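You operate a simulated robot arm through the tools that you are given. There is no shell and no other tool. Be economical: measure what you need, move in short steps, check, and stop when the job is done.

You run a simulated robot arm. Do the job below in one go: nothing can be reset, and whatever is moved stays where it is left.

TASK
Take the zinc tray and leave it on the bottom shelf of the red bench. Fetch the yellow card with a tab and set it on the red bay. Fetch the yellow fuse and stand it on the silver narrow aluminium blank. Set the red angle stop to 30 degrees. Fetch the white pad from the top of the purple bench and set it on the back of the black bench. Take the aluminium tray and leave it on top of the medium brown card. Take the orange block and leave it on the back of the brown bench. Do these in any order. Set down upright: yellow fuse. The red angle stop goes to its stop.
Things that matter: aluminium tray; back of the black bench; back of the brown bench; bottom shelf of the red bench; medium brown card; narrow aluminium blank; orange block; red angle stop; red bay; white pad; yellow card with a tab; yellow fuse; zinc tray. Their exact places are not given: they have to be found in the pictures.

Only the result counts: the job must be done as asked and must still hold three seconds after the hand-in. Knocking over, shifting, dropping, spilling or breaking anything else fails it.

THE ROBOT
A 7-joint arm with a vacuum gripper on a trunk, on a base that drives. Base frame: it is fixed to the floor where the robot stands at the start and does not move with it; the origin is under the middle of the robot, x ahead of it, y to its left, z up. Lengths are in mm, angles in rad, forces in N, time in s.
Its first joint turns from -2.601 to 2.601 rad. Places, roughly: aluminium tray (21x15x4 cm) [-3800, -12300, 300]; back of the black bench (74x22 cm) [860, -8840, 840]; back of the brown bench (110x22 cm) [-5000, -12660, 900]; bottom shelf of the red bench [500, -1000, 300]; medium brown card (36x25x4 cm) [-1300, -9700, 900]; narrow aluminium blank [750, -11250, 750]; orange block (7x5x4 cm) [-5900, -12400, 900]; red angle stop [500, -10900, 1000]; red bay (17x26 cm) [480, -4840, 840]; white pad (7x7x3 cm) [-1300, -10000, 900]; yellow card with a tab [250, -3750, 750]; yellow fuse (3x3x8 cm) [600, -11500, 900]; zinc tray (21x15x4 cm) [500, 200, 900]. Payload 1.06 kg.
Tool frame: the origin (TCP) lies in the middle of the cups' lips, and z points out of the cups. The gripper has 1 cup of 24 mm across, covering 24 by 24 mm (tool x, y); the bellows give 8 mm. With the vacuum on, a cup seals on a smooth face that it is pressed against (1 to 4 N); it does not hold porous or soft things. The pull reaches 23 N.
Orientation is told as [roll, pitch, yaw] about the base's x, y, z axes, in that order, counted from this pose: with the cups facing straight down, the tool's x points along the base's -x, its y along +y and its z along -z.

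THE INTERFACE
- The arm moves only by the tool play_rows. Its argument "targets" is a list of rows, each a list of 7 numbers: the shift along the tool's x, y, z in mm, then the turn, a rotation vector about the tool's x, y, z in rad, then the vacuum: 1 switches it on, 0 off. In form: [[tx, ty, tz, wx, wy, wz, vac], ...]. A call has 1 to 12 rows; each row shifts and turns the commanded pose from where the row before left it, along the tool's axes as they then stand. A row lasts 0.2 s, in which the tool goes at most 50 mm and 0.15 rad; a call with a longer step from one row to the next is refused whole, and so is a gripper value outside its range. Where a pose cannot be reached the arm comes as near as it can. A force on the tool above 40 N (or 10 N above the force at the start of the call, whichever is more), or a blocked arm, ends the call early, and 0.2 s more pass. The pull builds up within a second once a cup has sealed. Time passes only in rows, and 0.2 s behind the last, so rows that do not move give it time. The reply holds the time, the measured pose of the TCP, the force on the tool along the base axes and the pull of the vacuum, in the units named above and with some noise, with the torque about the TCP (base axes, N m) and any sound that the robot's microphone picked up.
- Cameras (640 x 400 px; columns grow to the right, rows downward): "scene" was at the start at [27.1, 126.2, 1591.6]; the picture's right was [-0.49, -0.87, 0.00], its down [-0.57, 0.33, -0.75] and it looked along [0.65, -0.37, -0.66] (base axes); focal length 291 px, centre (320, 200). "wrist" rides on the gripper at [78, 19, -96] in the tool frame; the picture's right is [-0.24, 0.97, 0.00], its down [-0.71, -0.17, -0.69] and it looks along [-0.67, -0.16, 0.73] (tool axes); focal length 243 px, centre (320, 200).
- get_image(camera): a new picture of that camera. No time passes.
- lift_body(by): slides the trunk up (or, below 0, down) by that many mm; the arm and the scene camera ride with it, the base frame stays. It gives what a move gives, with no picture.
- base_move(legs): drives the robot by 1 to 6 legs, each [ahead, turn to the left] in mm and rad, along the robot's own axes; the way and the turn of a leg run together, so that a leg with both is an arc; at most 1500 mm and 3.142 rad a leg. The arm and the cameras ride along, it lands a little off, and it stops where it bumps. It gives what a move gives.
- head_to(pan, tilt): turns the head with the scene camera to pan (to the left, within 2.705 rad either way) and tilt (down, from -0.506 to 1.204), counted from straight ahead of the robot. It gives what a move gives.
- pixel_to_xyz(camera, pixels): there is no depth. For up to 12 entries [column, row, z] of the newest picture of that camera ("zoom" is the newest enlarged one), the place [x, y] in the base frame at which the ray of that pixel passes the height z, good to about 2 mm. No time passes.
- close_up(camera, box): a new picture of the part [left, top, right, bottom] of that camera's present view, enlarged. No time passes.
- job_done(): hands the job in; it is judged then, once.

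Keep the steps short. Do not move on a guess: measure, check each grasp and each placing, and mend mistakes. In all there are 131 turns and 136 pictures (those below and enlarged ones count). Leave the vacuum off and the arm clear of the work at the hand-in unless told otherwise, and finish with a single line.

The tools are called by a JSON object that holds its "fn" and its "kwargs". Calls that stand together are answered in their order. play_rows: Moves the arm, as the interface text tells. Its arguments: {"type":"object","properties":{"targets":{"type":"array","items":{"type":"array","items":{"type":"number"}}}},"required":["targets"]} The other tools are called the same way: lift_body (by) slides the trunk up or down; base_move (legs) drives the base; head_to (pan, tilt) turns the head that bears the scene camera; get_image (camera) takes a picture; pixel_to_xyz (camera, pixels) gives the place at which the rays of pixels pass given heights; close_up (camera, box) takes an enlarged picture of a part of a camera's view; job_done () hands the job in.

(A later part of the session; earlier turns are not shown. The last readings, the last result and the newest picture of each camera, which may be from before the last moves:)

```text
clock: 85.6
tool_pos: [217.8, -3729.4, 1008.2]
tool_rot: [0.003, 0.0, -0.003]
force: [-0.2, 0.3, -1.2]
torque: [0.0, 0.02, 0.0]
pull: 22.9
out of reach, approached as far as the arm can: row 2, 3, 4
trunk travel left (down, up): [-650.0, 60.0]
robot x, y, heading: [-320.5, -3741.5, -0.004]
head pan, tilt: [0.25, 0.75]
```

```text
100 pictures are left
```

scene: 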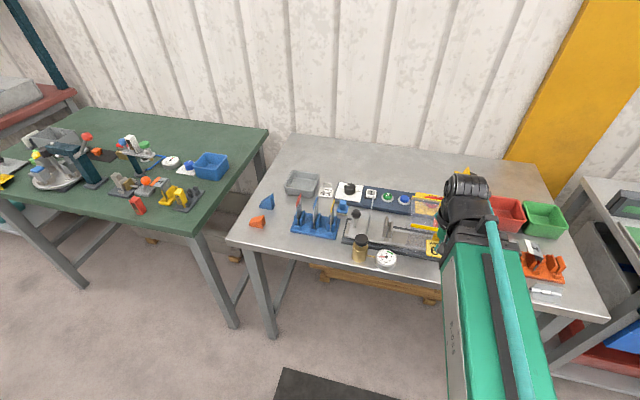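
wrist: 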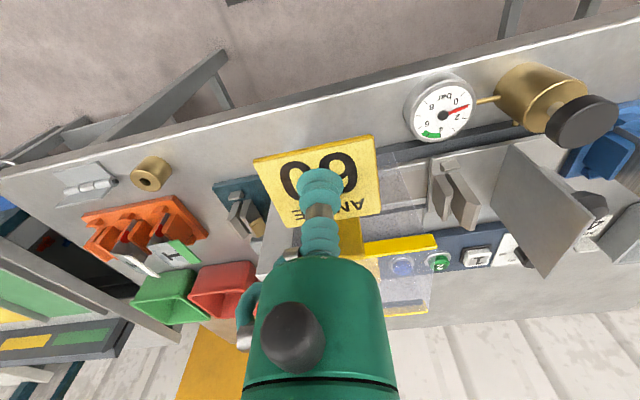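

Card free and held. Raise and drive on to the bay.

{"fn": "play_rows", "kwargs": {"targets": [[0, 0, -45, 0, 0, 0, 1], [0, 0, -45, 0, 0, 0, 1], [0, 0, -40, 0, 0, 0, 1]]}}

{"fn": "base_move", "kwargs": {"legs": [[0, -1.56], [1100, 0], [0, 1.56]]}}

{"fn": "head_to", "kwargs": {"pan": 0.25, "tilt": 0.75}}

{"fn": "get_image", "kwargs": {"camera": "scene"}}

{"fn": "get_image", "kwargs": {"camera": "wrist"}}

```text
clock: 86.4
tool_pos: [217.8, -3732.7, 1137.6]
tool_rot: [0.001, -0.001, -0.002]
force: [0.4, 0.1, -0.2]
torque: [0.03, 0.06, 0.03]
pull: 23.0
trunk travel left (down, up): [-650.0, 60.0]
robot x, y, heading: [-317.8, -3743.9, -0.004]
head pan, tilt: [0.25, 0.75]
```

```text
clock: 99.7
tool_pos: [215.4, -4850.3, 1137.6]
tool_rot: [0.002, -0.001, -0.034]
force: [-0.6, -0.2, -0.8]
torque: [0.01, -0.02, 0.03]
pull: 22.9
trunk travel left (down, up): [-650.0, 60.0]
robot x, y, heading: [-319.9, -4844.8, -0.039]
head pan, tilt: [0.25, 0.75]
```

```text
clock: 100.2
tool_pos: [214.9, -4851.4, 1137.3]
tool_rot: [0.003, -0.001, -0.034]
force: [0.0, 0.2, -0.3]
torque: [-0.03, 0.0, 0.01]
pull: 23.2
trunk travel left (down, up): [-650.0, 60.0]
robot x, y, heading: [-319.4, -4843.9, -0.036]
head pan, tilt: [0.25, 0.75]
```

```text
99 pictures are left
```

scene: 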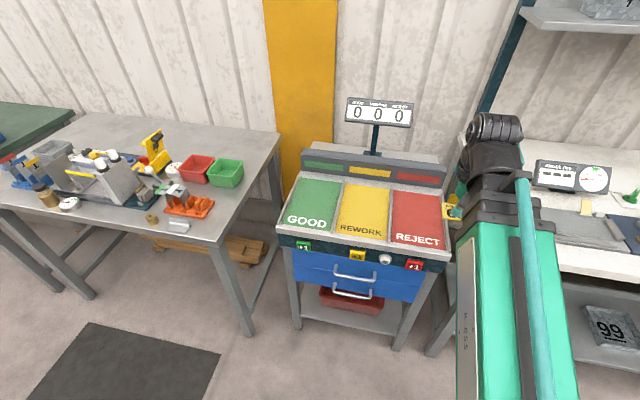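

```text
98 pictures are left
```

wrist: 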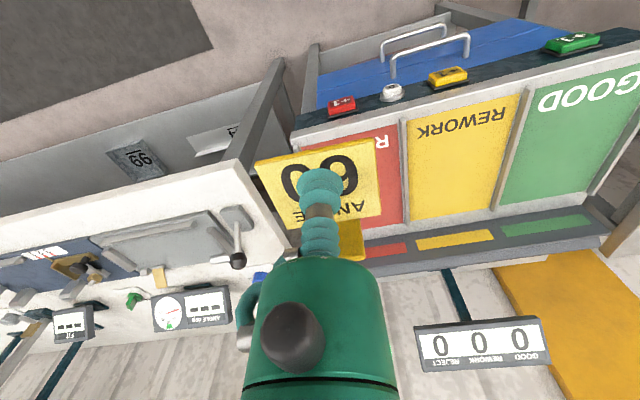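

{"fn": "pixel_to_xyz", "kwargs": {"camera": "scene", "pixels": [[393, 192, 840], [443, 198, 840], [445, 247, 840], [390, 240, 840], [417, 212, 840]]}}

{"fn": "close_up", "kwargs": {"camera": "scene", "box": [280, 150, 480, 275]}}

```text
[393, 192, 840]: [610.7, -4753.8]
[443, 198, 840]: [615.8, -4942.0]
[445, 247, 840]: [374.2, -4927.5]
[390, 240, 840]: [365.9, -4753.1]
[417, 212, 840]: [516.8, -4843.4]
```

```text
3.20 times, centred on (380, 212) of scene
```

zoom: 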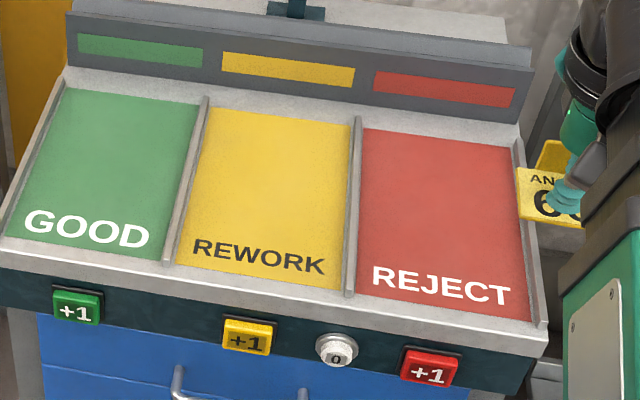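

Bay centre ≈ (485,−4842). Move above it, then down to ~25 mm over.

{"fn": "play_rows", "kwargs": {"targets": [[-44, 3, 0, 0, 0, 0, 1], [-44, 3, 0, 0, 0, 0, 1], [-44, 3, 0, 0, 0, 0, 1], [-44, 3, 0, 0, 0, 0, 1], [-44, 3, 0, 0, 0, 0, 1], [-44, 3, 0, 0, 0, 0, 1], [0, 0, 44, 0, 0, 0, 1], [0, 0, 44, 0, 0, 0, 1], [0, 0, 44, 0, 0, 0, 1], [0, 0, 44, 0, 0, 0, 1], [0, 0, 44, 0, 0, 0, 1], [0, 0, 40, 0, 0, 0, 1]]}}

{"fn": "get_image", "kwargs": {"camera": "wrist"}}

{"fn": "close_up", "kwargs": {"camera": "scene", "box": [280, 120, 520, 275]}}

```text
clock: 102.8
tool_pos: [481.1, -4841.8, 878.2]
tool_rot: [0.002, -0.001, -0.034]
force: [-0.2, 0.5, -0.1]
torque: [0.01, -0.01, 0.01]
pull: 23.3
trunk travel left (down, up): [-650.0, 60.0]
robot x, y, heading: [-318.4, -4843.6, -0.037]
head pan, tilt: [0.25, 0.75]
```

```text
96 pictures are left
```

wrist: 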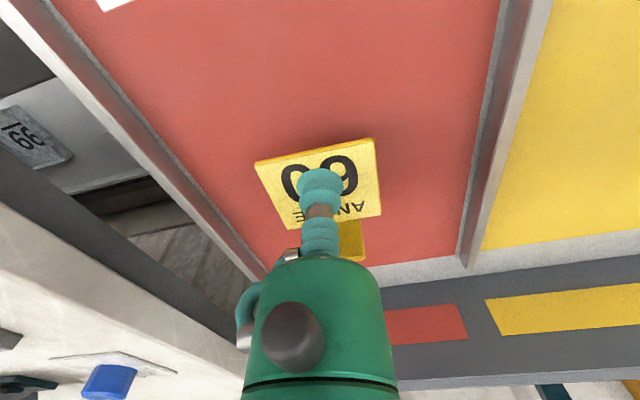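

```text
2.58 times, centred on (400, 198) of scene
```

zoom: 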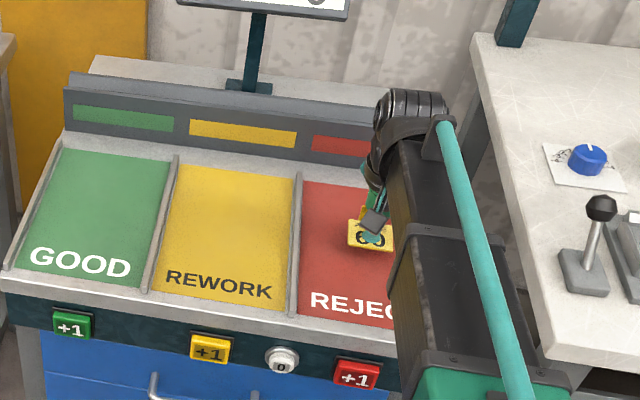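

Well inside the bay. Lower in small steps.

{"fn": "play_rows", "kwargs": {"targets": [[0, 0, 10, 0, 0, 0, 1], [0, 0, 8, 0, 0, 0, 1], [0, 0, 4, 0, 0, 0, 1], [0, 0, 3, 0, 0, 0, 1]]}}

```text
clock: 103.8
tool_pos: [480.3, -4840.7, 853.4]
tool_rot: [0.002, -0.002, -0.035]
force: [0.4, 0.1, 1.3]
torque: [-0.07, -0.03, 0.02]
pull: 22.4
trunk travel left (down, up): [-650.0, 60.0]
robot x, y, heading: [-321.9, -4844.8, -0.036]
head pan, tilt: [0.25, 0.75]
```

{"fn": "play_rows", "kwargs": {"targets": [[0, 0, 2, 0, 0, 0, 1]]}}

```text
clock: 104.2
tool_pos: [479.2, -4841.4, 853.4]
tool_rot: [0.001, -0.003, -0.036]
force: [1.6, -0.6, 12.9]
torque: [0.0, -0.03, 0.0]
pull: 22.8
trunk travel left (down, up): [-650.0, 60.0]
robot x, y, heading: [-319.6, -4844.8, -0.039]
head pan, tilt: [0.25, 0.75]
```

Firm contact. Back 1 mm, release, lift.

{"fn": "play_rows", "kwargs": {"targets": [[0, 0, -1.5, 0, 0, 0, 0], [0, 0, 0, 0, 0, 0, 0], [0, 0, 0, 0, 0, 0, 0], [0, 0, 0, 0, 0, 0, 0], [0, 0, -5, 0, 0, 0, 0], [0, 0, -15, 0, 0, 0, 0], [0, 0, -45, 0, 0, 0, 0], [0, 0, -45, 0, 0, 0, 0], [0, 0, -45, 0, 0, 0, 0], [0, 0, -45, 0, 0, 0, 0], [0, 0, -45, 0, 0, 0, 0], [0, 0, -45, 0, 0, 0, 0]]}}

{"fn": "get_image", "kwargs": {"camera": "wrist"}}

```text
clock: 106.8
tool_pos: [479.8, -4840.0, 1142.5]
tool_rot: [0.001, -0.002, -0.034]
force: [-0.1, 0.4, -0.4]
torque: [0.0, 0.01, -0.01]
pull: 0.0
trunk travel left (down, up): [-650.0, 60.0]
robot x, y, heading: [-316.5, -4844.8, -0.03]
head pan, tilt: [0.25, 0.75]
```

```text
94 pictures are left
```

wrist: 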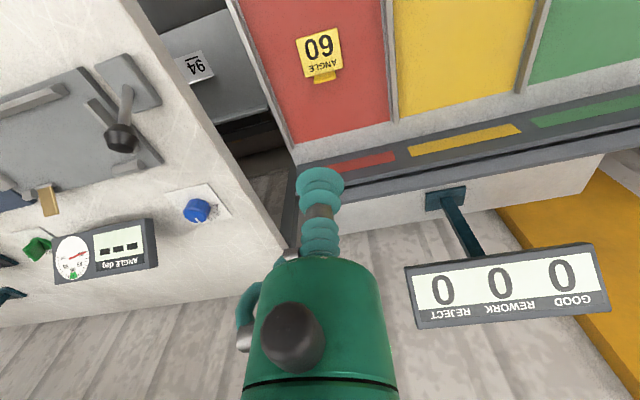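

Card rests in the red bay. Retract and drive on down the aisle.

{"fn": "play_rows", "kwargs": {"targets": [[45, 0, 0, 0, 0, 0, 0], [45, 0, 0, 0, 0, 0, 0], [45, 0, 0, 0, 0, 0, 0], [45, 0, 0, 0, 0, 0, 0], [40, 0, 0, 0, 0, 0, 0]]}}

{"fn": "base_move", "kwargs": {"legs": [[0, -1.54], [1400, 0], [1200, 0]]}}

{"fn": "head_to", "kwargs": {"pan": 0.1, "tilt": 0.35}}

{"fn": "get_image", "kwargs": {"camera": "scene"}}

```text
clock: 108.0
tool_pos: [258.2, -4834.2, 1142.3]
tool_rot: [0.001, -0.003, -0.034]
force: [0.6, -0.7, 1.1]
torque: [0.01, 0.03, 0.01]
pull: 0.0
trunk travel left (down, up): [-650.0, 60.0]
robot x, y, heading: [-317.8, -4847.0, -0.032]
head pan, tilt: [0.25, 0.75]
```

```text
clock: 124.6
tool_pos: [-368.2, -8036.7, 1142.6]
tool_rot: [0.002, 0.001, -1.596]
force: [-0.4, -0.3, 0.5]
torque: [-0.02, 0.01, 0.02]
pull: 0.1
trunk travel left (down, up): [-650.0, 60.0]
robot x, y, heading: [-382.7, -7455.0, -1.597]
head pan, tilt: [0.25, 0.75]
```

```text
clock: 125.4
tool_pos: [-370.0, -8036.6, 1142.6]
tool_rot: [0.002, -0.002, -1.596]
force: [0.0, -0.3, 0.7]
torque: [0.0, -0.03, 0.0]
pull: 0.1
trunk travel left (down, up): [-650.0, 60.0]
robot x, y, heading: [-385.8, -7458.0, -1.593]
head pan, tilt: [0.099, 0.351]
```

```text
93 pictures are left
```

scene: 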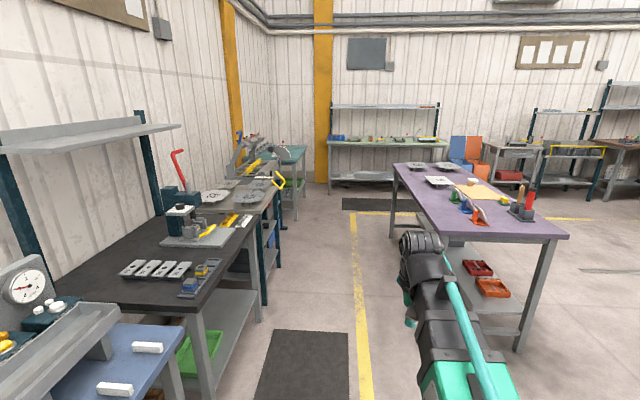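

{"fn": "close_up", "kwargs": {"camera": "scene", "box": [380, 140, 580, 265]}}

{"fn": "close_up", "kwargs": {"camera": "scene", "box": [40, 110, 320, 320]}}

{"fn": "pixel_to_xyz", "kwargs": {"camera": "scene", "pixels": [[393, 164, 890], [463, 232, 890], [568, 236, 890], [472, 181, 890], [485, 190, 890], [190, 300, 850], [260, 215, 850], [50, 290, 850], [150, 225, 850], [278, 190, 850]]}}

```text
3.20 times, centred on (480, 202) of scene
```

zoom: 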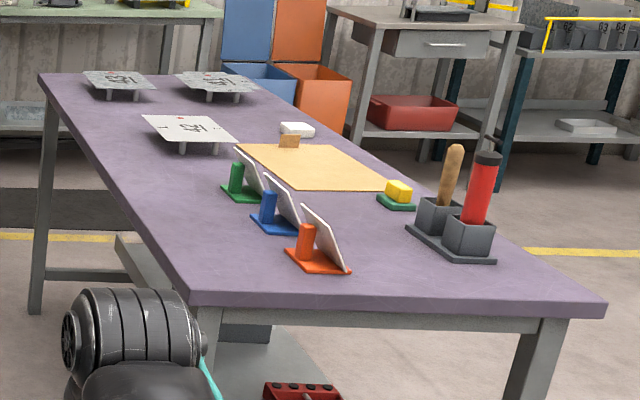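

```text
1.90 times, centred on (180, 215) of scene
```

zoom: 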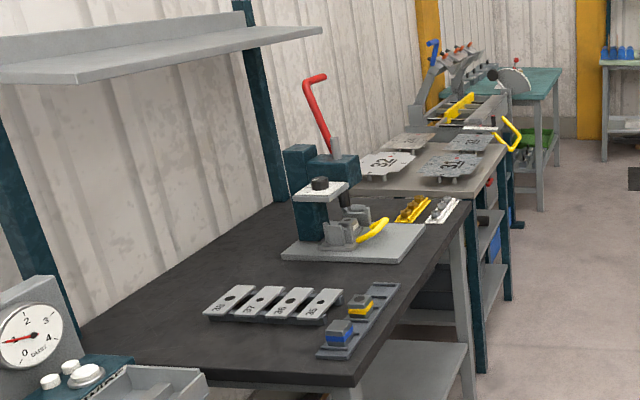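

```text
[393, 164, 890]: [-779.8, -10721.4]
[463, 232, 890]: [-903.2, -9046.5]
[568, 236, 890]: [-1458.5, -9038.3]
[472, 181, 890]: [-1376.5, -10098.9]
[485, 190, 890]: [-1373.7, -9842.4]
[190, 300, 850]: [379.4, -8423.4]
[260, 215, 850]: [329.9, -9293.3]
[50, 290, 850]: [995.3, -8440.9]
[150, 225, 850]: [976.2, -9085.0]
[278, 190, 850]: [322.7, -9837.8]
```

Purple bench: x −870…−1470; the white pad at ≈(−1376,−10099), the brown card at ≈(−1300,−9750). Drive abreast of the pad and turn right to face it.

{"fn": "base_move", "kwargs": {"legs": [[1300, 0], [1300, 0], [0, -1.55]]}}

{"fn": "head_to", "kwargs": {"pan": -0.3, "tilt": 0.75}}

{"fn": "get_image", "kwargs": {"camera": "scene"}}

{"fn": "get_image", "kwargs": {"camera": "wrist"}}

```text
clock: 141.9
tool_pos: [-1010.9, -10101.9, 1142.6]
tool_rot: [0.003, -0.002, -3.131]
force: [0.4, -0.1, -0.1]
torque: [0.02, -0.04, 0.02]
pull: 0.1
trunk travel left (down, up): [-650.0, 60.0]
robot x, y, heading: [-430.9, -10063.6, -3.135]
head pan, tilt: [0.099, 0.351]
```

```text
clock: 142.8
tool_pos: [-1010.6, -10100.9, 1142.4]
tool_rot: [0.001, 0.0, -3.131]
force: [1.1, -0.3, -0.4]
torque: [0.05, 0.01, 0.03]
pull: 0.2
trunk travel left (down, up): [-650.0, 60.0]
robot x, y, heading: [-431.1, -10061.4, -3.135]
head pan, tilt: [-0.3, 0.75]
```

```text
90 pictures are left
```

scene: 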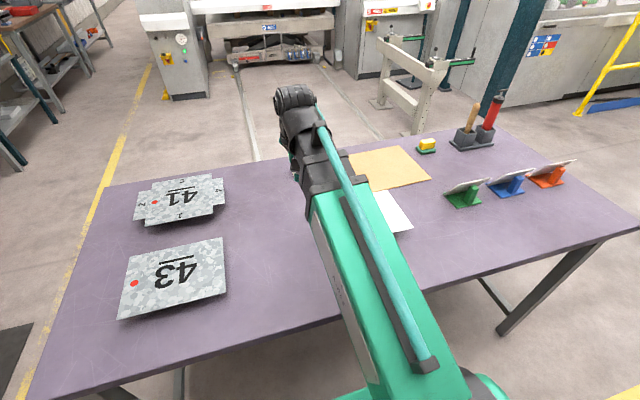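

```text
89 pictures are left
```

wrist: 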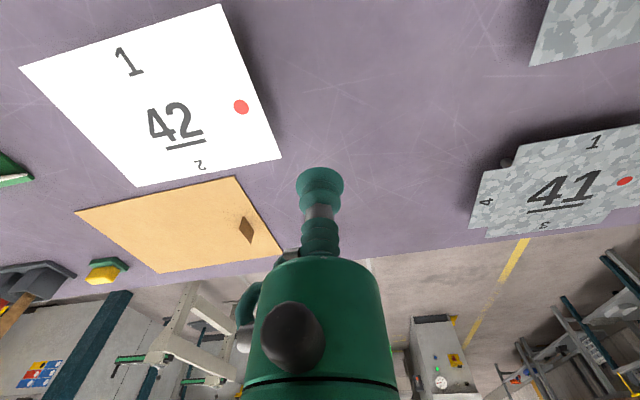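

The pad is hidden behind the arm; shift the arm 160 mm to its left (−y) to see.

{"fn": "play_rows", "kwargs": {"targets": [[0, 40, 0, 0, 0, 0, 0], [0, 40, 0, 0, 0, 0, 0], [0, 40, 0, 0, 0, 0, 0], [0, 40, 0, 0, 0, 0, 0]]}}

{"fn": "get_image", "kwargs": {"camera": "scene"}}

{"fn": "get_image", "kwargs": {"camera": "wrist"}}

```text
clock: 143.8
tool_pos: [-1009.9, -10261.1, 1142.0]
tool_rot: [0.001, -0.004, -3.133]
force: [-0.3, 0.5, -0.7]
torque: [0.0, 0.02, -0.01]
pull: 0.0
trunk travel left (down, up): [-650.0, 60.0]
robot x, y, heading: [-431.7, -10065.2, -3.138]
head pan, tilt: [-0.3, 0.75]
```

```text
88 pictures are left
```

scene: 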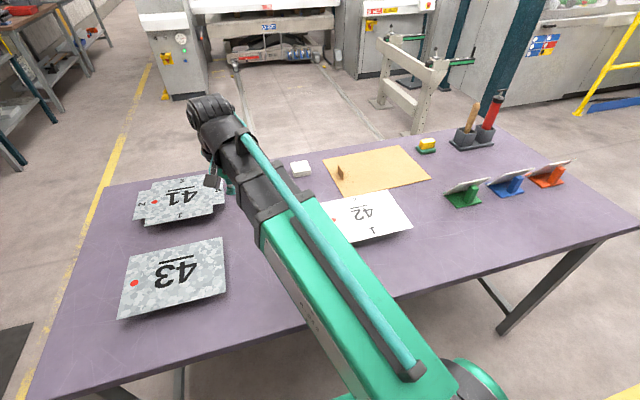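

```text
87 pictures are left
```

wrist: 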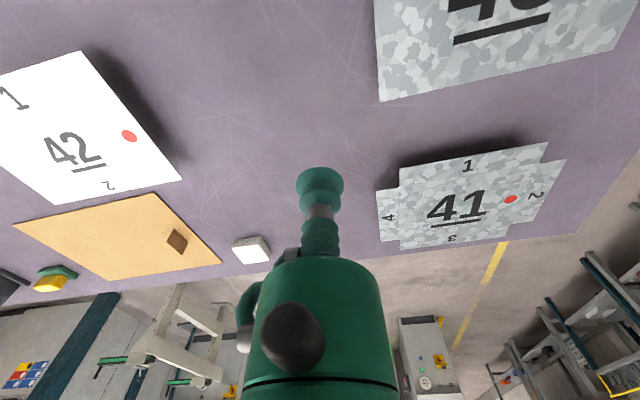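

{"fn": "pixel_to_xyz", "kwargs": {"camera": "scene", "pixels": [[301, 164, 880], [301, 164, 910], [301, 164, 940], [326, 161, 900], [405, 147, 900], [430, 181, 900], [341, 194, 900], [340, 173, 900]]}}

{"fn": "pixel_to_xyz", "kwargs": {"camera": "wrist", "pixels": [[253, 246, 880], [253, 246, 910], [253, 246, 940], [14, 225, 900], [158, 195, 900], [221, 263, 900], [110, 282, 900]]}}

{"fn": "close_up", "kwargs": {"camera": "scene", "box": [270, 130, 450, 240]}}

{"fn": "close_up", "kwargs": {"camera": "wrist", "box": [100, 180, 300, 300]}}

```text
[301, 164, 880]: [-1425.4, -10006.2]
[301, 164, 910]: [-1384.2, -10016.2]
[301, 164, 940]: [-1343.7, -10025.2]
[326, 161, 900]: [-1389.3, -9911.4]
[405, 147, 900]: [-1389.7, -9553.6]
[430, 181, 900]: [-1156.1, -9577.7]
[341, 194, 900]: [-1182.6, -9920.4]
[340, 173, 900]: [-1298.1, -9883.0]
```

```text
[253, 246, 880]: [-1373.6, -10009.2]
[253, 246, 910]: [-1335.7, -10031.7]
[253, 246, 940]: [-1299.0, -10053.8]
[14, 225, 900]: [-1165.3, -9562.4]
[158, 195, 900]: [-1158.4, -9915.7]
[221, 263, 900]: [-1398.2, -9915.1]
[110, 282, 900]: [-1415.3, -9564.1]
```

```text
3.56 times, centred on (360, 185) of scene
```

zoom: 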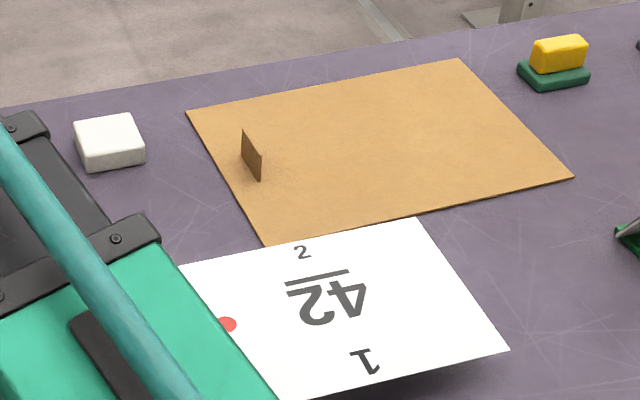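

```text
3.20 times, centred on (200, 240) of wrist
```

zoom: 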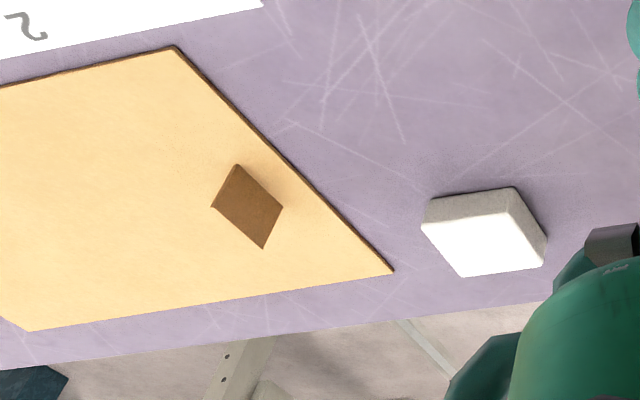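

Pad ≈ (−1370,−10018), top ≈ 920. Drive 80 mm closer, then move the tool above it and check.

{"fn": "base_move", "kwargs": {"legs": [[80, 0]]}}

{"fn": "play_rows", "kwargs": {"targets": [[-35, -30, 0, 0, 0, 0, 0], [-35, -30, 0, 0, 0, 0, 0], [-35, -30, 0, 0, 0, 0, 0], [-35, -30, 0, 0, 0, 0, 0], [-35, -30, 0, 0, 0, 0, 0], [-35, -30, 0, 0, 0, 0, 0], [-25, -30, 0, 0, 0, 0, 0], [-15, -33, 0, 0, 0, 0, 0], [0, 0, 40, 0, 0, 0, 0], [0, 0, 40, 0, 0, 0, 0], [0, 0, 40, 0, 0, 0, 0]]}}

{"fn": "get_image", "kwargs": {"camera": "wrist"}}

{"fn": "get_image", "kwargs": {"camera": "scene"}}

```text
clock: 144.8
tool_pos: [-1089.9, -10261.3, 1140.8]
tool_rot: [0.001, -0.002, -3.132]
force: [-0.4, -0.7, -0.5]
torque: [-0.01, -0.01, 0.02]
pull: 0.1
trunk travel left (down, up): [-650.0, 60.0]
robot x, y, heading: [-512.3, -10065.3, -3.132]
head pan, tilt: [-0.3, 0.75]
```

```text
clock: 147.2
tool_pos: [-1341.1, -10022.6, 1022.5]
tool_rot: [0.002, 0.0, -3.131]
force: [0.3, -0.2, -0.4]
torque: [-0.02, 0.0, 0.0]
pull: 0.0
trunk travel left (down, up): [-650.0, 60.0]
robot x, y, heading: [-513.7, -10063.6, -3.132]
head pan, tilt: [-0.3, 0.75]
```

```text
84 pictures are left
```

wrist: 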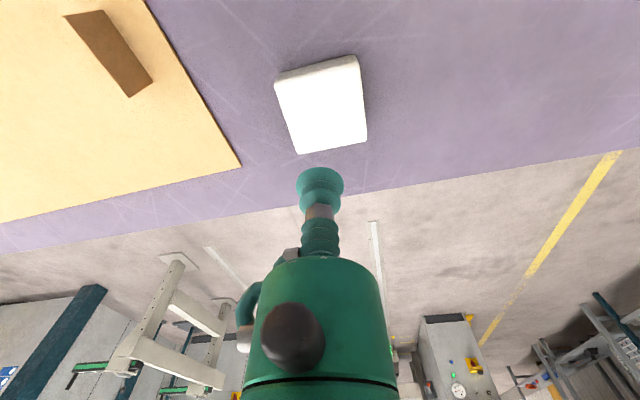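

```text
83 pictures are left
```

scene: 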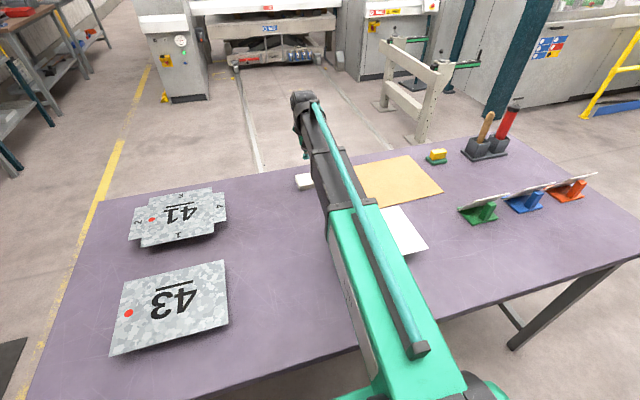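

{"fn": "pixel_to_xyz", "kwargs": {"camera": "wrist", "pixels": [[276, 85, 915], [356, 68, 915], [367, 140, 915], [297, 153, 915], [323, 112, 915], [323, 112, 925], [323, 112, 905]]}}

```text
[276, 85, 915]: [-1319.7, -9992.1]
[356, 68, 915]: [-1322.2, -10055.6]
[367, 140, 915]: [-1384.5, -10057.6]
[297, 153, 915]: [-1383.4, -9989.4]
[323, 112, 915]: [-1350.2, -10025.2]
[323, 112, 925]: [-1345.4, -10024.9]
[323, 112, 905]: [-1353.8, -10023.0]
```

Pad centre (−1352,−10024). Lower to contact with the vacuum on.

{"fn": "play_rows", "kwargs": {"targets": [[-11, 1, 40, 0, 0, 0, 0], [0, 0, 45, 0, 0, 0, 0], [0, 0, 8, 0, 0, 0, 1], [0, 0, 5, 0, 0, 0, 1], [0, 0, 5, 0, 0, 0, 1], [0, 0, 0, 0, 0, 0, 1]]}}

```text
clock: 148.6
tool_pos: [-1353.1, -10022.1, 919.8]
tool_rot: [0.001, -0.006, -3.131]
force: [-7.2, 0.6, 19.5]
torque: [0.0, -0.13, -0.01]
pull: 23.1
trunk travel left (down, up): [-650.0, 60.0]
robot x, y, heading: [-515.6, -10065.2, -3.133]
head pan, tilt: [-0.3, 0.75]
```

Sealed; lift, retract and drive to the black bench.

{"fn": "play_rows", "kwargs": {"targets": [[0, 0, -10, 0, 0, 0, 1], [0, 0, -30, 0, 0, 0, 1], [0, 0, -45, 0, 0, 0, 1], [0, 0, -45, 0, 0, 0, 1], [0, 0, -45, 0, 0, 0, 1], [0, 0, -45, 0, 0, 0, 1], [49, 0, 0, 0, 0, 0, 1], [49, 0, 0, 0, 0, 0, 1], [49, 0, 0, 0, 0, 0, 1], [49, 0, 0, 0, 0, 0, 1], [49, 0, 0, 0, 0, 0, 1]]}}

{"fn": "base_move", "kwargs": {"legs": [[-180, 0], [0, -1.57], [1225, 0], [0, -1.57]]}}

{"fn": "head_to", "kwargs": {"pan": 0.2, "tilt": 0.5}}

{"fn": "get_image", "kwargs": {"camera": "scene"}}

```text
clock: 151.0
tool_pos: [-1107.0, -10018.9, 1139.5]
tool_rot: [0.004, -0.002, -3.132]
force: [0.5, 0.0, -1.2]
torque: [-0.01, 0.02, 0.02]
pull: 22.9
trunk travel left (down, up): [-650.0, 60.0]
robot x, y, heading: [-513.9, -10067.9, -3.131]
head pan, tilt: [-0.3, 0.75]
```

```text
clock: 166.0
tool_pos: [242.0, -8863.7, 1138.4]
tool_rot: [0.002, -0.001, 0.033]
force: [-0.2, -0.8, -0.5]
torque: [0.01, 0.0, -0.02]
pull: 23.1
trunk travel left (down, up): [-650.0, 60.0]
robot x, y, heading: [-353.5, -8835.1, 0.032]
head pan, tilt: [-0.3, 0.75]
```

```text
clock: 166.9
tool_pos: [240.6, -8862.8, 1139.6]
tool_rot: [0.001, -0.003, 0.032]
force: [0.7, 0.5, -1.5]
torque: [0.01, 0.01, -0.04]
pull: 22.6
trunk travel left (down, up): [-650.0, 60.0]
robot x, y, heading: [-354.4, -8830.4, 0.028]
head pan, tilt: [0.201, 0.499]
```

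```text
82 pictures are left
```

scene: 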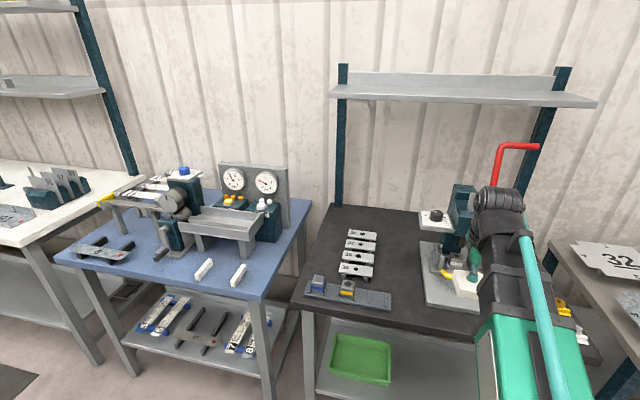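

{"fn": "pixel_to_xyz", "kwargs": {"camera": "scene", "pixels": [[335, 207, 840], [304, 303, 840], [362, 231, 840], [377, 240, 840], [380, 215, 840], [405, 215, 840], [432, 248, 840], [590, 103, 1300], [330, 95, 1300]]}}

{"fn": "close_up", "kwargs": {"camera": "scene", "box": [290, 60, 610, 320]}}

```text
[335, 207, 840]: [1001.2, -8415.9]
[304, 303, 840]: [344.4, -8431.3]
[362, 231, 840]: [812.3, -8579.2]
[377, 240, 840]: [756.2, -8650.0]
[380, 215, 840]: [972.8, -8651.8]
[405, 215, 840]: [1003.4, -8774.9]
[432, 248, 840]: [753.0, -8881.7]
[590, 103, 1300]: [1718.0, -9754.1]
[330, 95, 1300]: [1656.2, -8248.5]
```

```text
1.54 times, centred on (450, 190) of scene
```

zoom: 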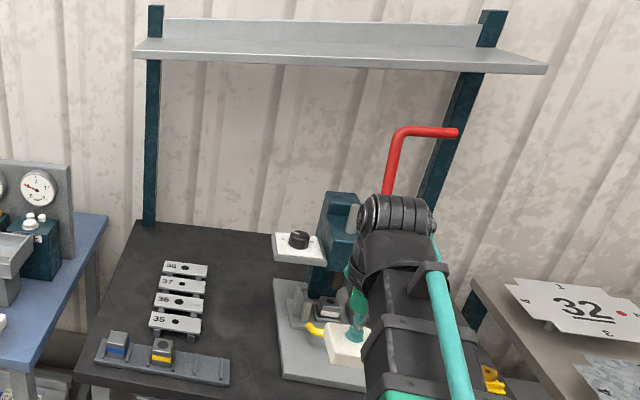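

The free back-left spot is ≈(880,−8685), behind the plates 35–38. Swing the arm left 170 mm, then drive forward 335 mm.

{"fn": "play_rows", "kwargs": {"targets": [[0, 42, 0, 0, 0, 0, 1], [0, 42, 0, 0, 0, 0, 1], [0, 42, 0, 0, 0, 0, 1], [0, 42, 0, 0, 0, 0, 1]]}}

{"fn": "base_move", "kwargs": {"legs": [[335, -0.03]]}}

{"fn": "head_to", "kwargs": {"pan": 0.3, "tilt": 0.7}}

{"fn": "get_image", "kwargs": {"camera": "scene"}}

{"fn": "get_image", "kwargs": {"camera": "wrist"}}

```text
clock: 167.9
tool_pos: [236.5, -8694.4, 1139.1]
tool_rot: [0.003, -0.004, 0.032]
force: [-0.3, -0.4, -1.6]
torque: [-0.03, -0.05, -0.04]
pull: 22.9
trunk travel left (down, up): [-650.0, 60.0]
robot x, y, heading: [-356.7, -8829.0, 0.031]
head pan, tilt: [0.201, 0.499]
```

```text
clock: 170.1
tool_pos: [569.6, -8710.9, 1138.5]
tool_rot: [0.001, -0.002, 0.0]
force: [0.2, 0.7, -2.7]
torque: [-0.01, -0.01, 0.0]
pull: 22.8
trunk travel left (down, up): [-650.0, 60.0]
robot x, y, heading: [-23.6, -8825.0, -0.002]
head pan, tilt: [0.201, 0.499]
```

```text
clock: 170.9
tool_pos: [570.1, -8708.9, 1138.3]
tool_rot: [0.003, -0.002, -0.001]
force: [0.8, -0.7, -0.9]
torque: [-0.01, 0.0, 0.0]
pull: 22.9
trunk travel left (down, up): [-650.0, 60.0]
robot x, y, heading: [-21.2, -8824.3, -0.004]
head pan, tilt: [0.3, 0.7]
```

```text
80 pictures are left
```

scene: 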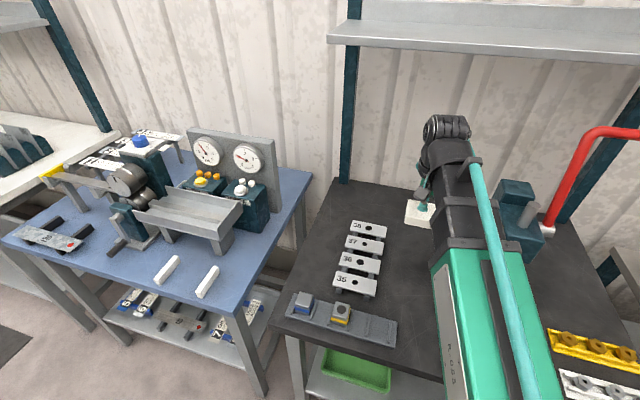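

```text
79 pictures are left
```

wrist: 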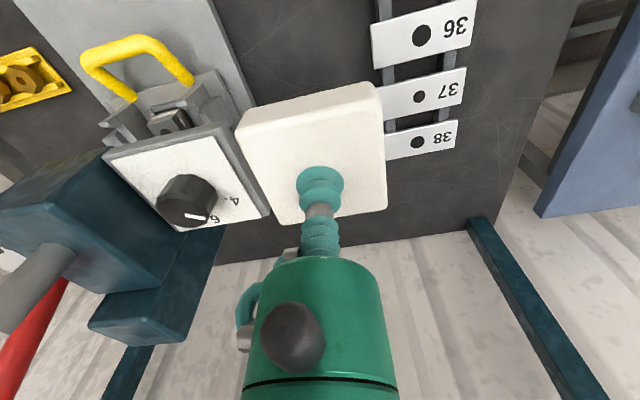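

{"fn": "pixel_to_xyz", "kwargs": {"camera": "scene", "pixels": [[350, 218, 860], [388, 228, 860], [385, 238, 860], [340, 180, 840], [400, 190, 840], [270, 313, 840]]}}

{"fn": "pixel_to_xyz", "kwargs": {"camera": "wrist", "pixels": [[457, 118, 860], [455, 145, 860], [390, 160, 860], [225, 120, 1000], [270, 213, 1000], [470, 218, 840], [238, 248, 840]]}}

```text
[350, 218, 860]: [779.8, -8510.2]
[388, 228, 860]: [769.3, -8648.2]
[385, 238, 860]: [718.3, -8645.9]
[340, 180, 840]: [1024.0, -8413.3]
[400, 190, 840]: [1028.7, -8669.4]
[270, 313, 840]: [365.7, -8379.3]
```

```text
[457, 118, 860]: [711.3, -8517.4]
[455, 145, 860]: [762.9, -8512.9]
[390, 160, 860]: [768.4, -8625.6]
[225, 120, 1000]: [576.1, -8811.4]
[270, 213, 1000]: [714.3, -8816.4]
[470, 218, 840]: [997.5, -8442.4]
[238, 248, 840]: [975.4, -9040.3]
```

Target (875,−8645). I descend first to z≈950 (staying below the shelf), then reach in.

{"fn": "play_rows", "kwargs": {"targets": [[0, 35, 45, 0, 0, 0, 1], [0, 30, 45, 0, 0, 0, 1], [0, 0, 49, 0, 0, 0, 1], [0, 0, 49, 0, 0, 0, 1], [-43, 0, 0, 0, 0, 0, 1], [-43, 0, 0, 0, 0, 0, 1], [-43, 0, 0, 0, 0, 0, 1], [-43, 0, 0, 0, 0, 0, 1], [-43, 0, 0, 0, 0, 0, 1], [-43, 0, 0, 0, 0, 0, 1], [-43, 0, 0, 0, 0, 0, 1]]}}

{"fn": "get_image", "kwargs": {"camera": "wrist"}}

{"fn": "get_image", "kwargs": {"camera": "scene"}}

```text
refused: row 1 steps farther than a row can; nothing moved
```

```text
78 pictures are left
```

wrist: 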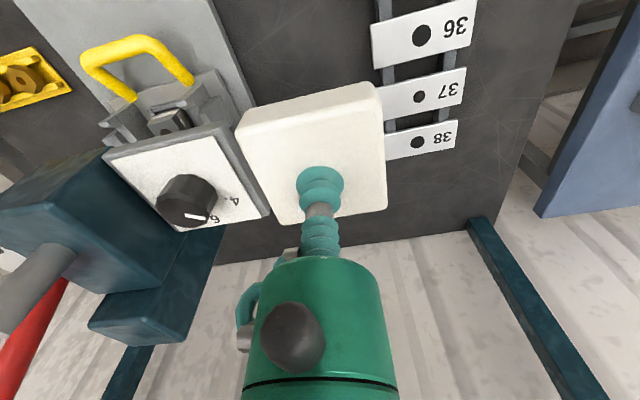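

```text
77 pictures are left
```

scene: 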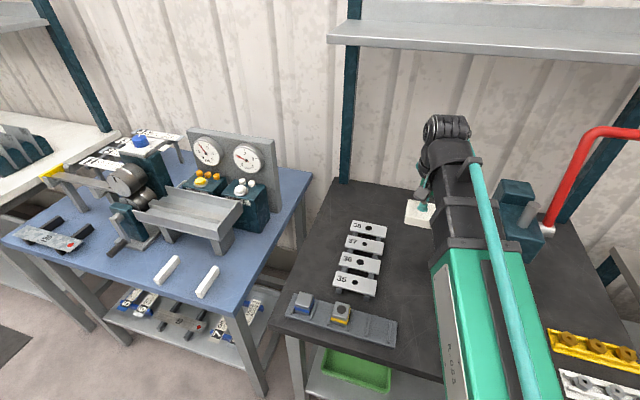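

A row was too long; reissue with shorter rows.

{"fn": "play_rows", "kwargs": {"targets": [[0, 22, 40, 0, 0, 0, 1], [0, 22, 40, 0, 0, 0, 1], [0, 21, 40, 0, 0, 0, 1], [0, 0, 40, 0, 0, 0, 1], [0, 0, 30, 0, 0, 0, 1], [-43, 0, 0, 0, 0, 0, 1], [-43, 0, 0, 0, 0, 0, 1], [-43, 0, 0, 0, 0, 0, 1], [-43, 0, 0, 0, 0, 0, 1], [-43, 0, 0, 0, 0, 0, 1], [-43, 0, 0, 0, 0, 0, 1], [-43, 0, 0, 0, 0, 0, 1]]}}

{"fn": "get_image", "kwargs": {"camera": "wrist"}}

```text
clock: 173.5
tool_pos: [873.4, -8644.5, 950.2]
tool_rot: [0.004, -0.002, -0.001]
force: [-0.2, 0.5, -1.7]
torque: [-0.04, -0.02, 0.01]
pull: 23.1
trunk travel left (down, up): [-650.0, 60.0]
robot x, y, heading: [-22.9, -8819.7, 0.0]
head pan, tilt: [0.3, 0.7]
```

```text
76 pictures are left
```

wrist: 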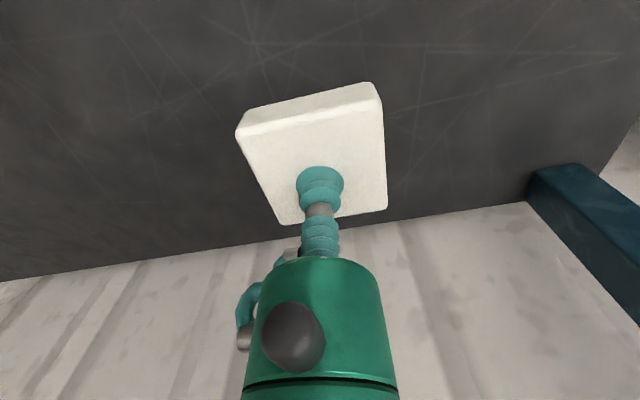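

Clear space below. Lower 60, then small steps.

{"fn": "play_rows", "kwargs": {"targets": [[0, 0, 30, 0, 0, 0, 1], [0, 0, 25, 0, 0, 0, 1], [0, 0, 5, 0, 0, 0, 1], [0, 0, 4, 0, 0, 0, 1]]}}

```text
clock: 174.5
tool_pos: [871.7, -8644.6, 885.7]
tool_rot: [0.002, -0.003, 0.002]
force: [0.0, 0.2, -0.3]
torque: [-0.01, 0.01, 0.03]
pull: 23.2
trunk travel left (down, up): [-650.0, 60.0]
robot x, y, heading: [-22.4, -8828.2, -0.003]
head pan, tilt: [0.3, 0.7]
```

{"fn": "play_rows", "kwargs": {"targets": [[0, 0, 3, 0, 0, 0, 1], [0, 0, 3, 0, 0, 0, 1]]}}

```text
clock: 175.1
tool_pos: [872.1, -8643.7, 880.0]
tool_rot: [0.002, -0.003, 0.0]
force: [0.0, -0.1, -2.0]
torque: [-0.03, 0.0, -0.01]
pull: 23.1
trunk travel left (down, up): [-650.0, 60.0]
robot x, y, heading: [-25.5, -8827.7, 0.002]
head pan, tilt: [0.3, 0.7]
```

{"fn": "play_rows", "kwargs": {"targets": [[0, 0, 3, 0, 0, 0, 1], [0, 0, 2, 0, 0, 0, 1]]}}

```text
clock: 175.7
tool_pos: [871.2, -8644.2, 877.2]
tool_rot: [0.0, -0.006, -0.001]
force: [4.6, 1.1, 15.2]
torque: [-0.03, 0.07, -0.01]
pull: 22.7
trunk travel left (down, up): [-650.0, 60.0]
robot x, y, heading: [-22.8, -8824.1, 0.002]
head pan, tilt: [0.3, 0.7]
```

Contact. Release, lift, retract.

{"fn": "play_rows", "kwargs": {"targets": [[0, 0, -2, 0, 0, 0, 0], [0, 0, 0, 0, 0, 0, 0], [0, 0, 0, 0, 0, 0, 0], [0, 0, 0, 0, 0, 0, 0], [0, 0, -8, 0, 0, 0, 0], [0, 0, -30, 0, 0, 0, 0], [0, 0, -35, 0, 0, 0, 0], [45, 0, 0, 0, 0, 0, 0], [45, 0, 0, 0, 0, 0, 0], [45, 0, 0, 0, 0, 0, 0], [45, 0, 0, 0, 0, 0, 0], [45, 0, 0, 0, 0, 0, 0]]}}

{"fn": "play_rows", "kwargs": {"targets": [[45, 0, 0, 0, 0, 0, 0], [20, 0, -40, 0, 0, 0, 0], [0, 0, -45, 0, 0, 0, 0], [0, 0, -45, 0, 0, 0, 0], [0, 0, -45, 0, 0, 0, 0]]}}

{"fn": "get_image", "kwargs": {"camera": "scene"}}

```text
clock: 178.3
tool_pos: [644.5, -8642.8, 948.9]
tool_rot: [0.002, -0.004, 0.001]
force: [-0.3, 0.0, -0.3]
torque: [0.01, -0.03, 0.01]
pull: 0.0
trunk travel left (down, up): [-650.0, 60.0]
robot x, y, heading: [-22.5, -8826.3, -0.001]
head pan, tilt: [0.3, 0.7]
```

```text
clock: 179.5
tool_pos: [580.8, -8644.5, 1123.0]
tool_rot: [-0.001, -0.002, -0.001]
force: [-0.3, -1.1, 0.2]
torque: [0.0, 0.0, 0.01]
pull: 0.0
trunk travel left (down, up): [-650.0, 60.0]
robot x, y, heading: [-23.8, -8826.6, -0.001]
head pan, tilt: [0.3, 0.7]
```

```text
75 pictures are left
```

scene: 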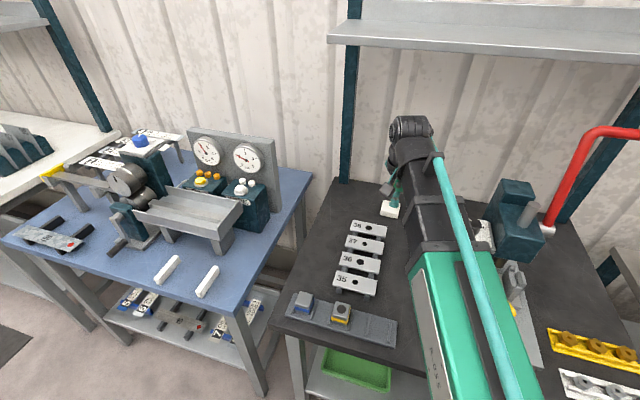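

Pad is in place at (390,210). Back out, face down the aisle, drive 1.5 m and look at the angle-stop bench.

{"fn": "base_move", "kwargs": {"legs": [[-360, 0], [0, -1.575], [1450, 0]]}}

{"fn": "head_to", "kwargs": {"pan": 0.5, "tilt": 0.45}}

{"fn": "get_image", "kwargs": {"camera": "scene"}}

```text
clock: 192.4
tool_pos: [-231.7, -10889.9, 1123.2]
tool_rot: [0.003, -0.003, -1.587]
force: [1.2, 0.6, -0.6]
torque: [0.02, -0.01, -0.01]
pull: 0.0
trunk travel left (down, up): [-650.0, 60.0]
robot x, y, heading: [-405.1, -10281.4, -1.588]
head pan, tilt: [0.3, 0.7]
```

```text
clock: 193.2
tool_pos: [-231.5, -10890.9, 1123.3]
tool_rot: [0.002, -0.001, -1.586]
force: [0.2, 0.5, -0.5]
torque: [-0.01, -0.02, 0.01]
pull: 0.1
trunk travel left (down, up): [-650.0, 60.0]
robot x, y, heading: [-405.0, -10280.3, -1.589]
head pan, tilt: [0.499, 0.45]
```

```text
74 pictures are left
```

scene: 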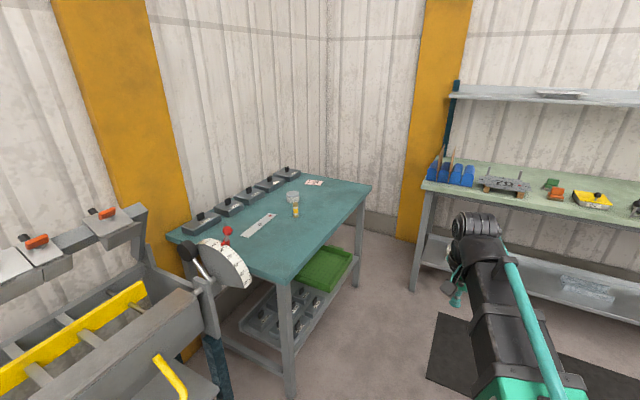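

{"fn": "close_up", "kwargs": {"camera": "scene", "box": [150, 160, 390, 310]}}

{"fn": "pixel_to_xyz", "kwargs": {"camera": "scene", "pixels": [[284, 282, 850], [371, 185, 850], [300, 172, 850], [168, 235, 850], [257, 226, 850], [295, 215, 850], [225, 265, 1000], [228, 232, 1000]]}}

```text
2.67 times, centred on (270, 235) of scene
```

zoom: 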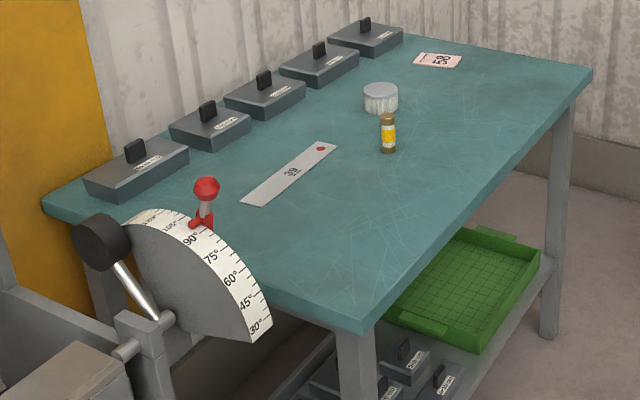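

```text
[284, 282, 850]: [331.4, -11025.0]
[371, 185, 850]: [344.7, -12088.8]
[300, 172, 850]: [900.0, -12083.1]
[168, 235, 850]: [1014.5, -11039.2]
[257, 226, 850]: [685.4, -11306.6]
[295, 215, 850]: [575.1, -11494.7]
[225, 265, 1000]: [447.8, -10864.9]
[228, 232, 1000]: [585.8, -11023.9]
```

Dial with red angle stop is at about (450–600, −10900…−11020, 1000); the fuse ≈(575,−11495) and silver strip ≈(685,−11307). Drive to (−200,−11400) facing +x.

{"fn": "base_move", "kwargs": {"legs": [[0, 0.199], [1138, 0], [0, 1.39]]}}

{"fn": "head_to", "kwargs": {"pan": 0.2, "tilt": 0.7}}

{"fn": "get_image", "kwargs": {"camera": "scene"}}

{"fn": "get_image", "kwargs": {"camera": "wrist"}}

```text
clock: 203.2
tool_pos: [406.7, -11203.5, 1122.1]
tool_rot: [0.002, -0.002, 0.023]
force: [-0.1, 0.6, 0.4]
torque: [-0.01, 0.03, 0.0]
pull: 0.1
trunk travel left (down, up): [-650.0, 60.0]
robot x, y, heading: [-192.2, -11393.5, 0.025]
head pan, tilt: [0.499, 0.45]
```

```text
clock: 204.0
tool_pos: [407.3, -11203.3, 1123.3]
tool_rot: [0.0, -0.001, 0.022]
force: [-0.2, 0.4, 1.1]
torque: [-0.02, -0.03, -0.03]
pull: 0.1
trunk travel left (down, up): [-650.0, 60.0]
robot x, y, heading: [-195.3, -11398.0, 0.025]
head pan, tilt: [0.201, 0.7]
```

```text
72 pictures are left
```

scene: 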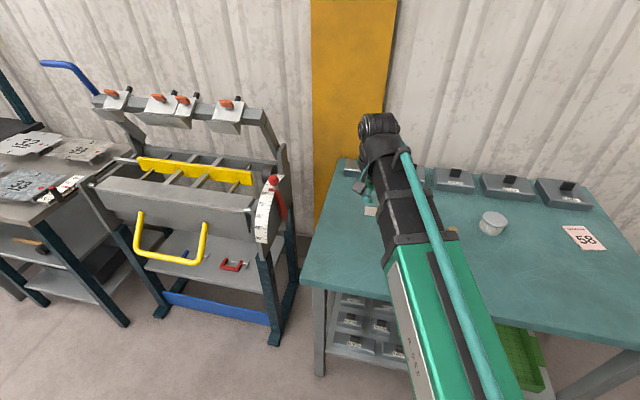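

```text
71 pictures are left
```

wrist: 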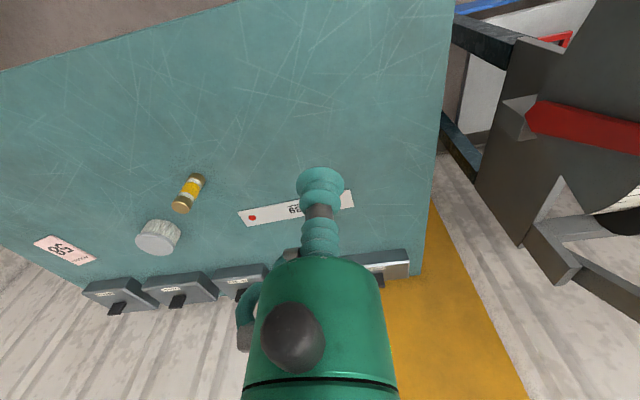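

{"fn": "close_up", "kwargs": {"camera": "wrist", "box": [120, 150, 380, 270]}}

{"fn": "pixel_to_xyz", "kwargs": {"camera": "wrist", "pixels": [[197, 177, 850], [182, 208, 930], [238, 213, 850], [245, 227, 850], [350, 191, 850], [354, 205, 850], [195, 177, 870]]}}

{"fn": "close_up", "kwargs": {"camera": "scene", "box": [130, 130, 310, 310]}}

```text
2.46 times, centred on (250, 210) of wrist
```

zoom: 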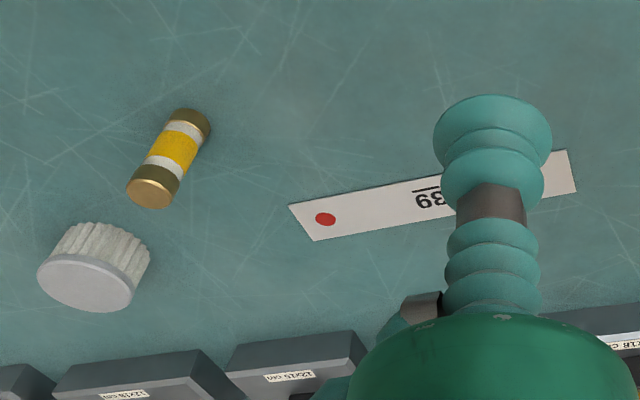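

```text
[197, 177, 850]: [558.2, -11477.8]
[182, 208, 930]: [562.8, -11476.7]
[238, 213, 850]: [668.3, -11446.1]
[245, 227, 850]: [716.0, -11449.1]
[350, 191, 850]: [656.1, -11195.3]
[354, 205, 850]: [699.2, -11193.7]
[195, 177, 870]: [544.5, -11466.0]
```

```text
2.22 times, centred on (220, 220) of scene
```

zoom: 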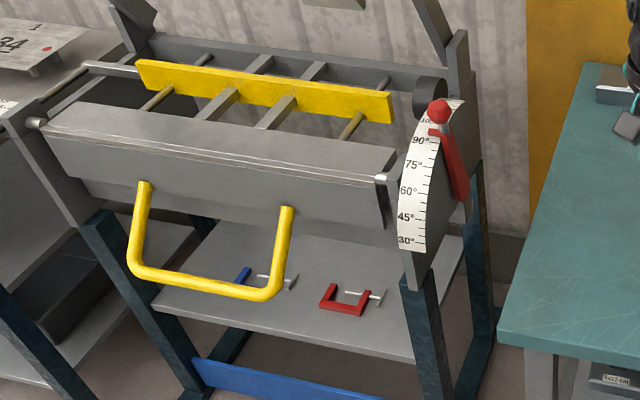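

Fuse top ≈ (562,−11477, 930); strip centre line at x≈685. Move over the fuse at z≈990 and refine.

{"fn": "play_rows", "kwargs": {"targets": [[-21, -39.6, 0, 0, 0, 0, 0], [-21, -39.6, 0, 0, 0, 0, 0], [-21, -39.6, 0, 0, 0, 0, 0], [-21, -39.6, 0, 0, 0, 0, 0], [-21, -39.6, 0, 0, 0, 0, 0], [-21, -39.6, 0, 0, 0, 0, 0], [-21, -39.6, 0, 0, 0, 0, 0], [0, 0, 45, 0, 0, 0, 0], [0, 0, 45, 0, 0, 0, 0], [0, 0, 45, 0, 0, 0, 0]]}}

{"fn": "get_image", "kwargs": {"camera": "wrist"}}

{"fn": "get_image", "kwargs": {"camera": "scene"}}

```text
clock: 206.2
tool_pos: [561.8, -11478.1, 987.0]
tool_rot: [0.002, -0.004, 0.023]
force: [0.2, -0.3, 0.0]
torque: [0.04, -0.01, -0.03]
pull: 0.0
trunk travel left (down, up): [-650.0, 60.0]
robot x, y, heading: [-194.5, -11397.9, 0.017]
head pan, tilt: [0.201, 0.7]
```

```text
68 pictures are left
```

wrist: 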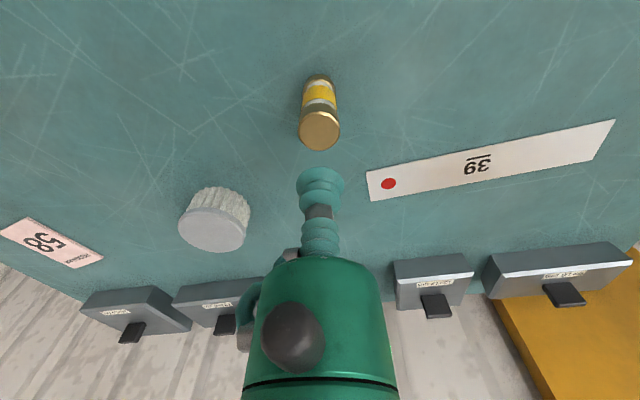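

```text
67 pictures are left
```

scene: 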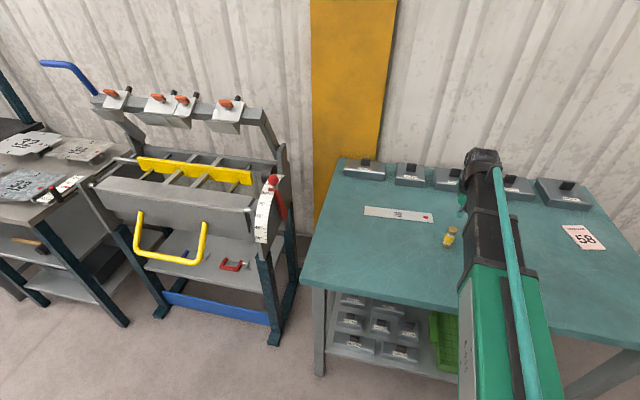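

{"fn": "pixel_to_xyz", "kwargs": {"camera": "wrist", "pixels": [[321, 131, 930], [321, 131, 915], [321, 131, 945], [367, 172, 850], [370, 201, 850], [615, 120, 850], [595, 158, 850]]}}

{"fn": "pixel_to_xyz", "kwargs": {"camera": "scene", "pixels": [[452, 230, 915], [452, 230, 930], [452, 230, 945], [447, 245, 850], [366, 207, 850], [364, 215, 850], [432, 212, 850], [434, 221, 850]]}}

{"fn": "close_up", "kwargs": {"camera": "wrist", "box": [270, 60, 370, 160]}}

```text
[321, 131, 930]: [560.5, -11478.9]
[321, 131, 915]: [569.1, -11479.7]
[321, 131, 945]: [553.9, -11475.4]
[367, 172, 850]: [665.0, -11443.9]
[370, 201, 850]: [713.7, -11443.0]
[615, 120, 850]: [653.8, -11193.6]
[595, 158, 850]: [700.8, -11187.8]
```

```text
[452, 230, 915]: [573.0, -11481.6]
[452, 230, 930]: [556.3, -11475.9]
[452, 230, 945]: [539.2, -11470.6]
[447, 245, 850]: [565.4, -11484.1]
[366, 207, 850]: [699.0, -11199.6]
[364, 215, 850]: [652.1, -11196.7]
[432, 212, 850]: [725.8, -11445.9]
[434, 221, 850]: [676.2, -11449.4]
```

```text
4.00 times, centred on (320, 110) of wrist
```

zoom: 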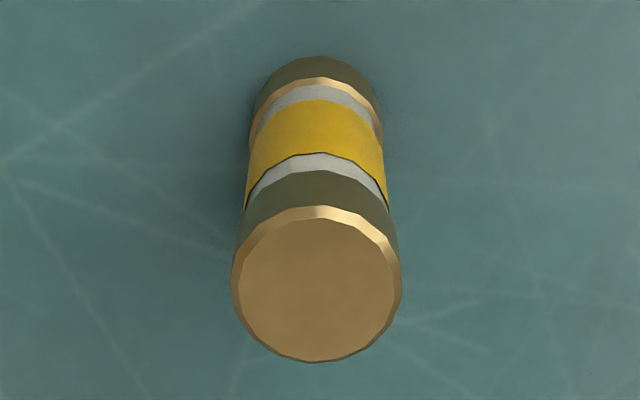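

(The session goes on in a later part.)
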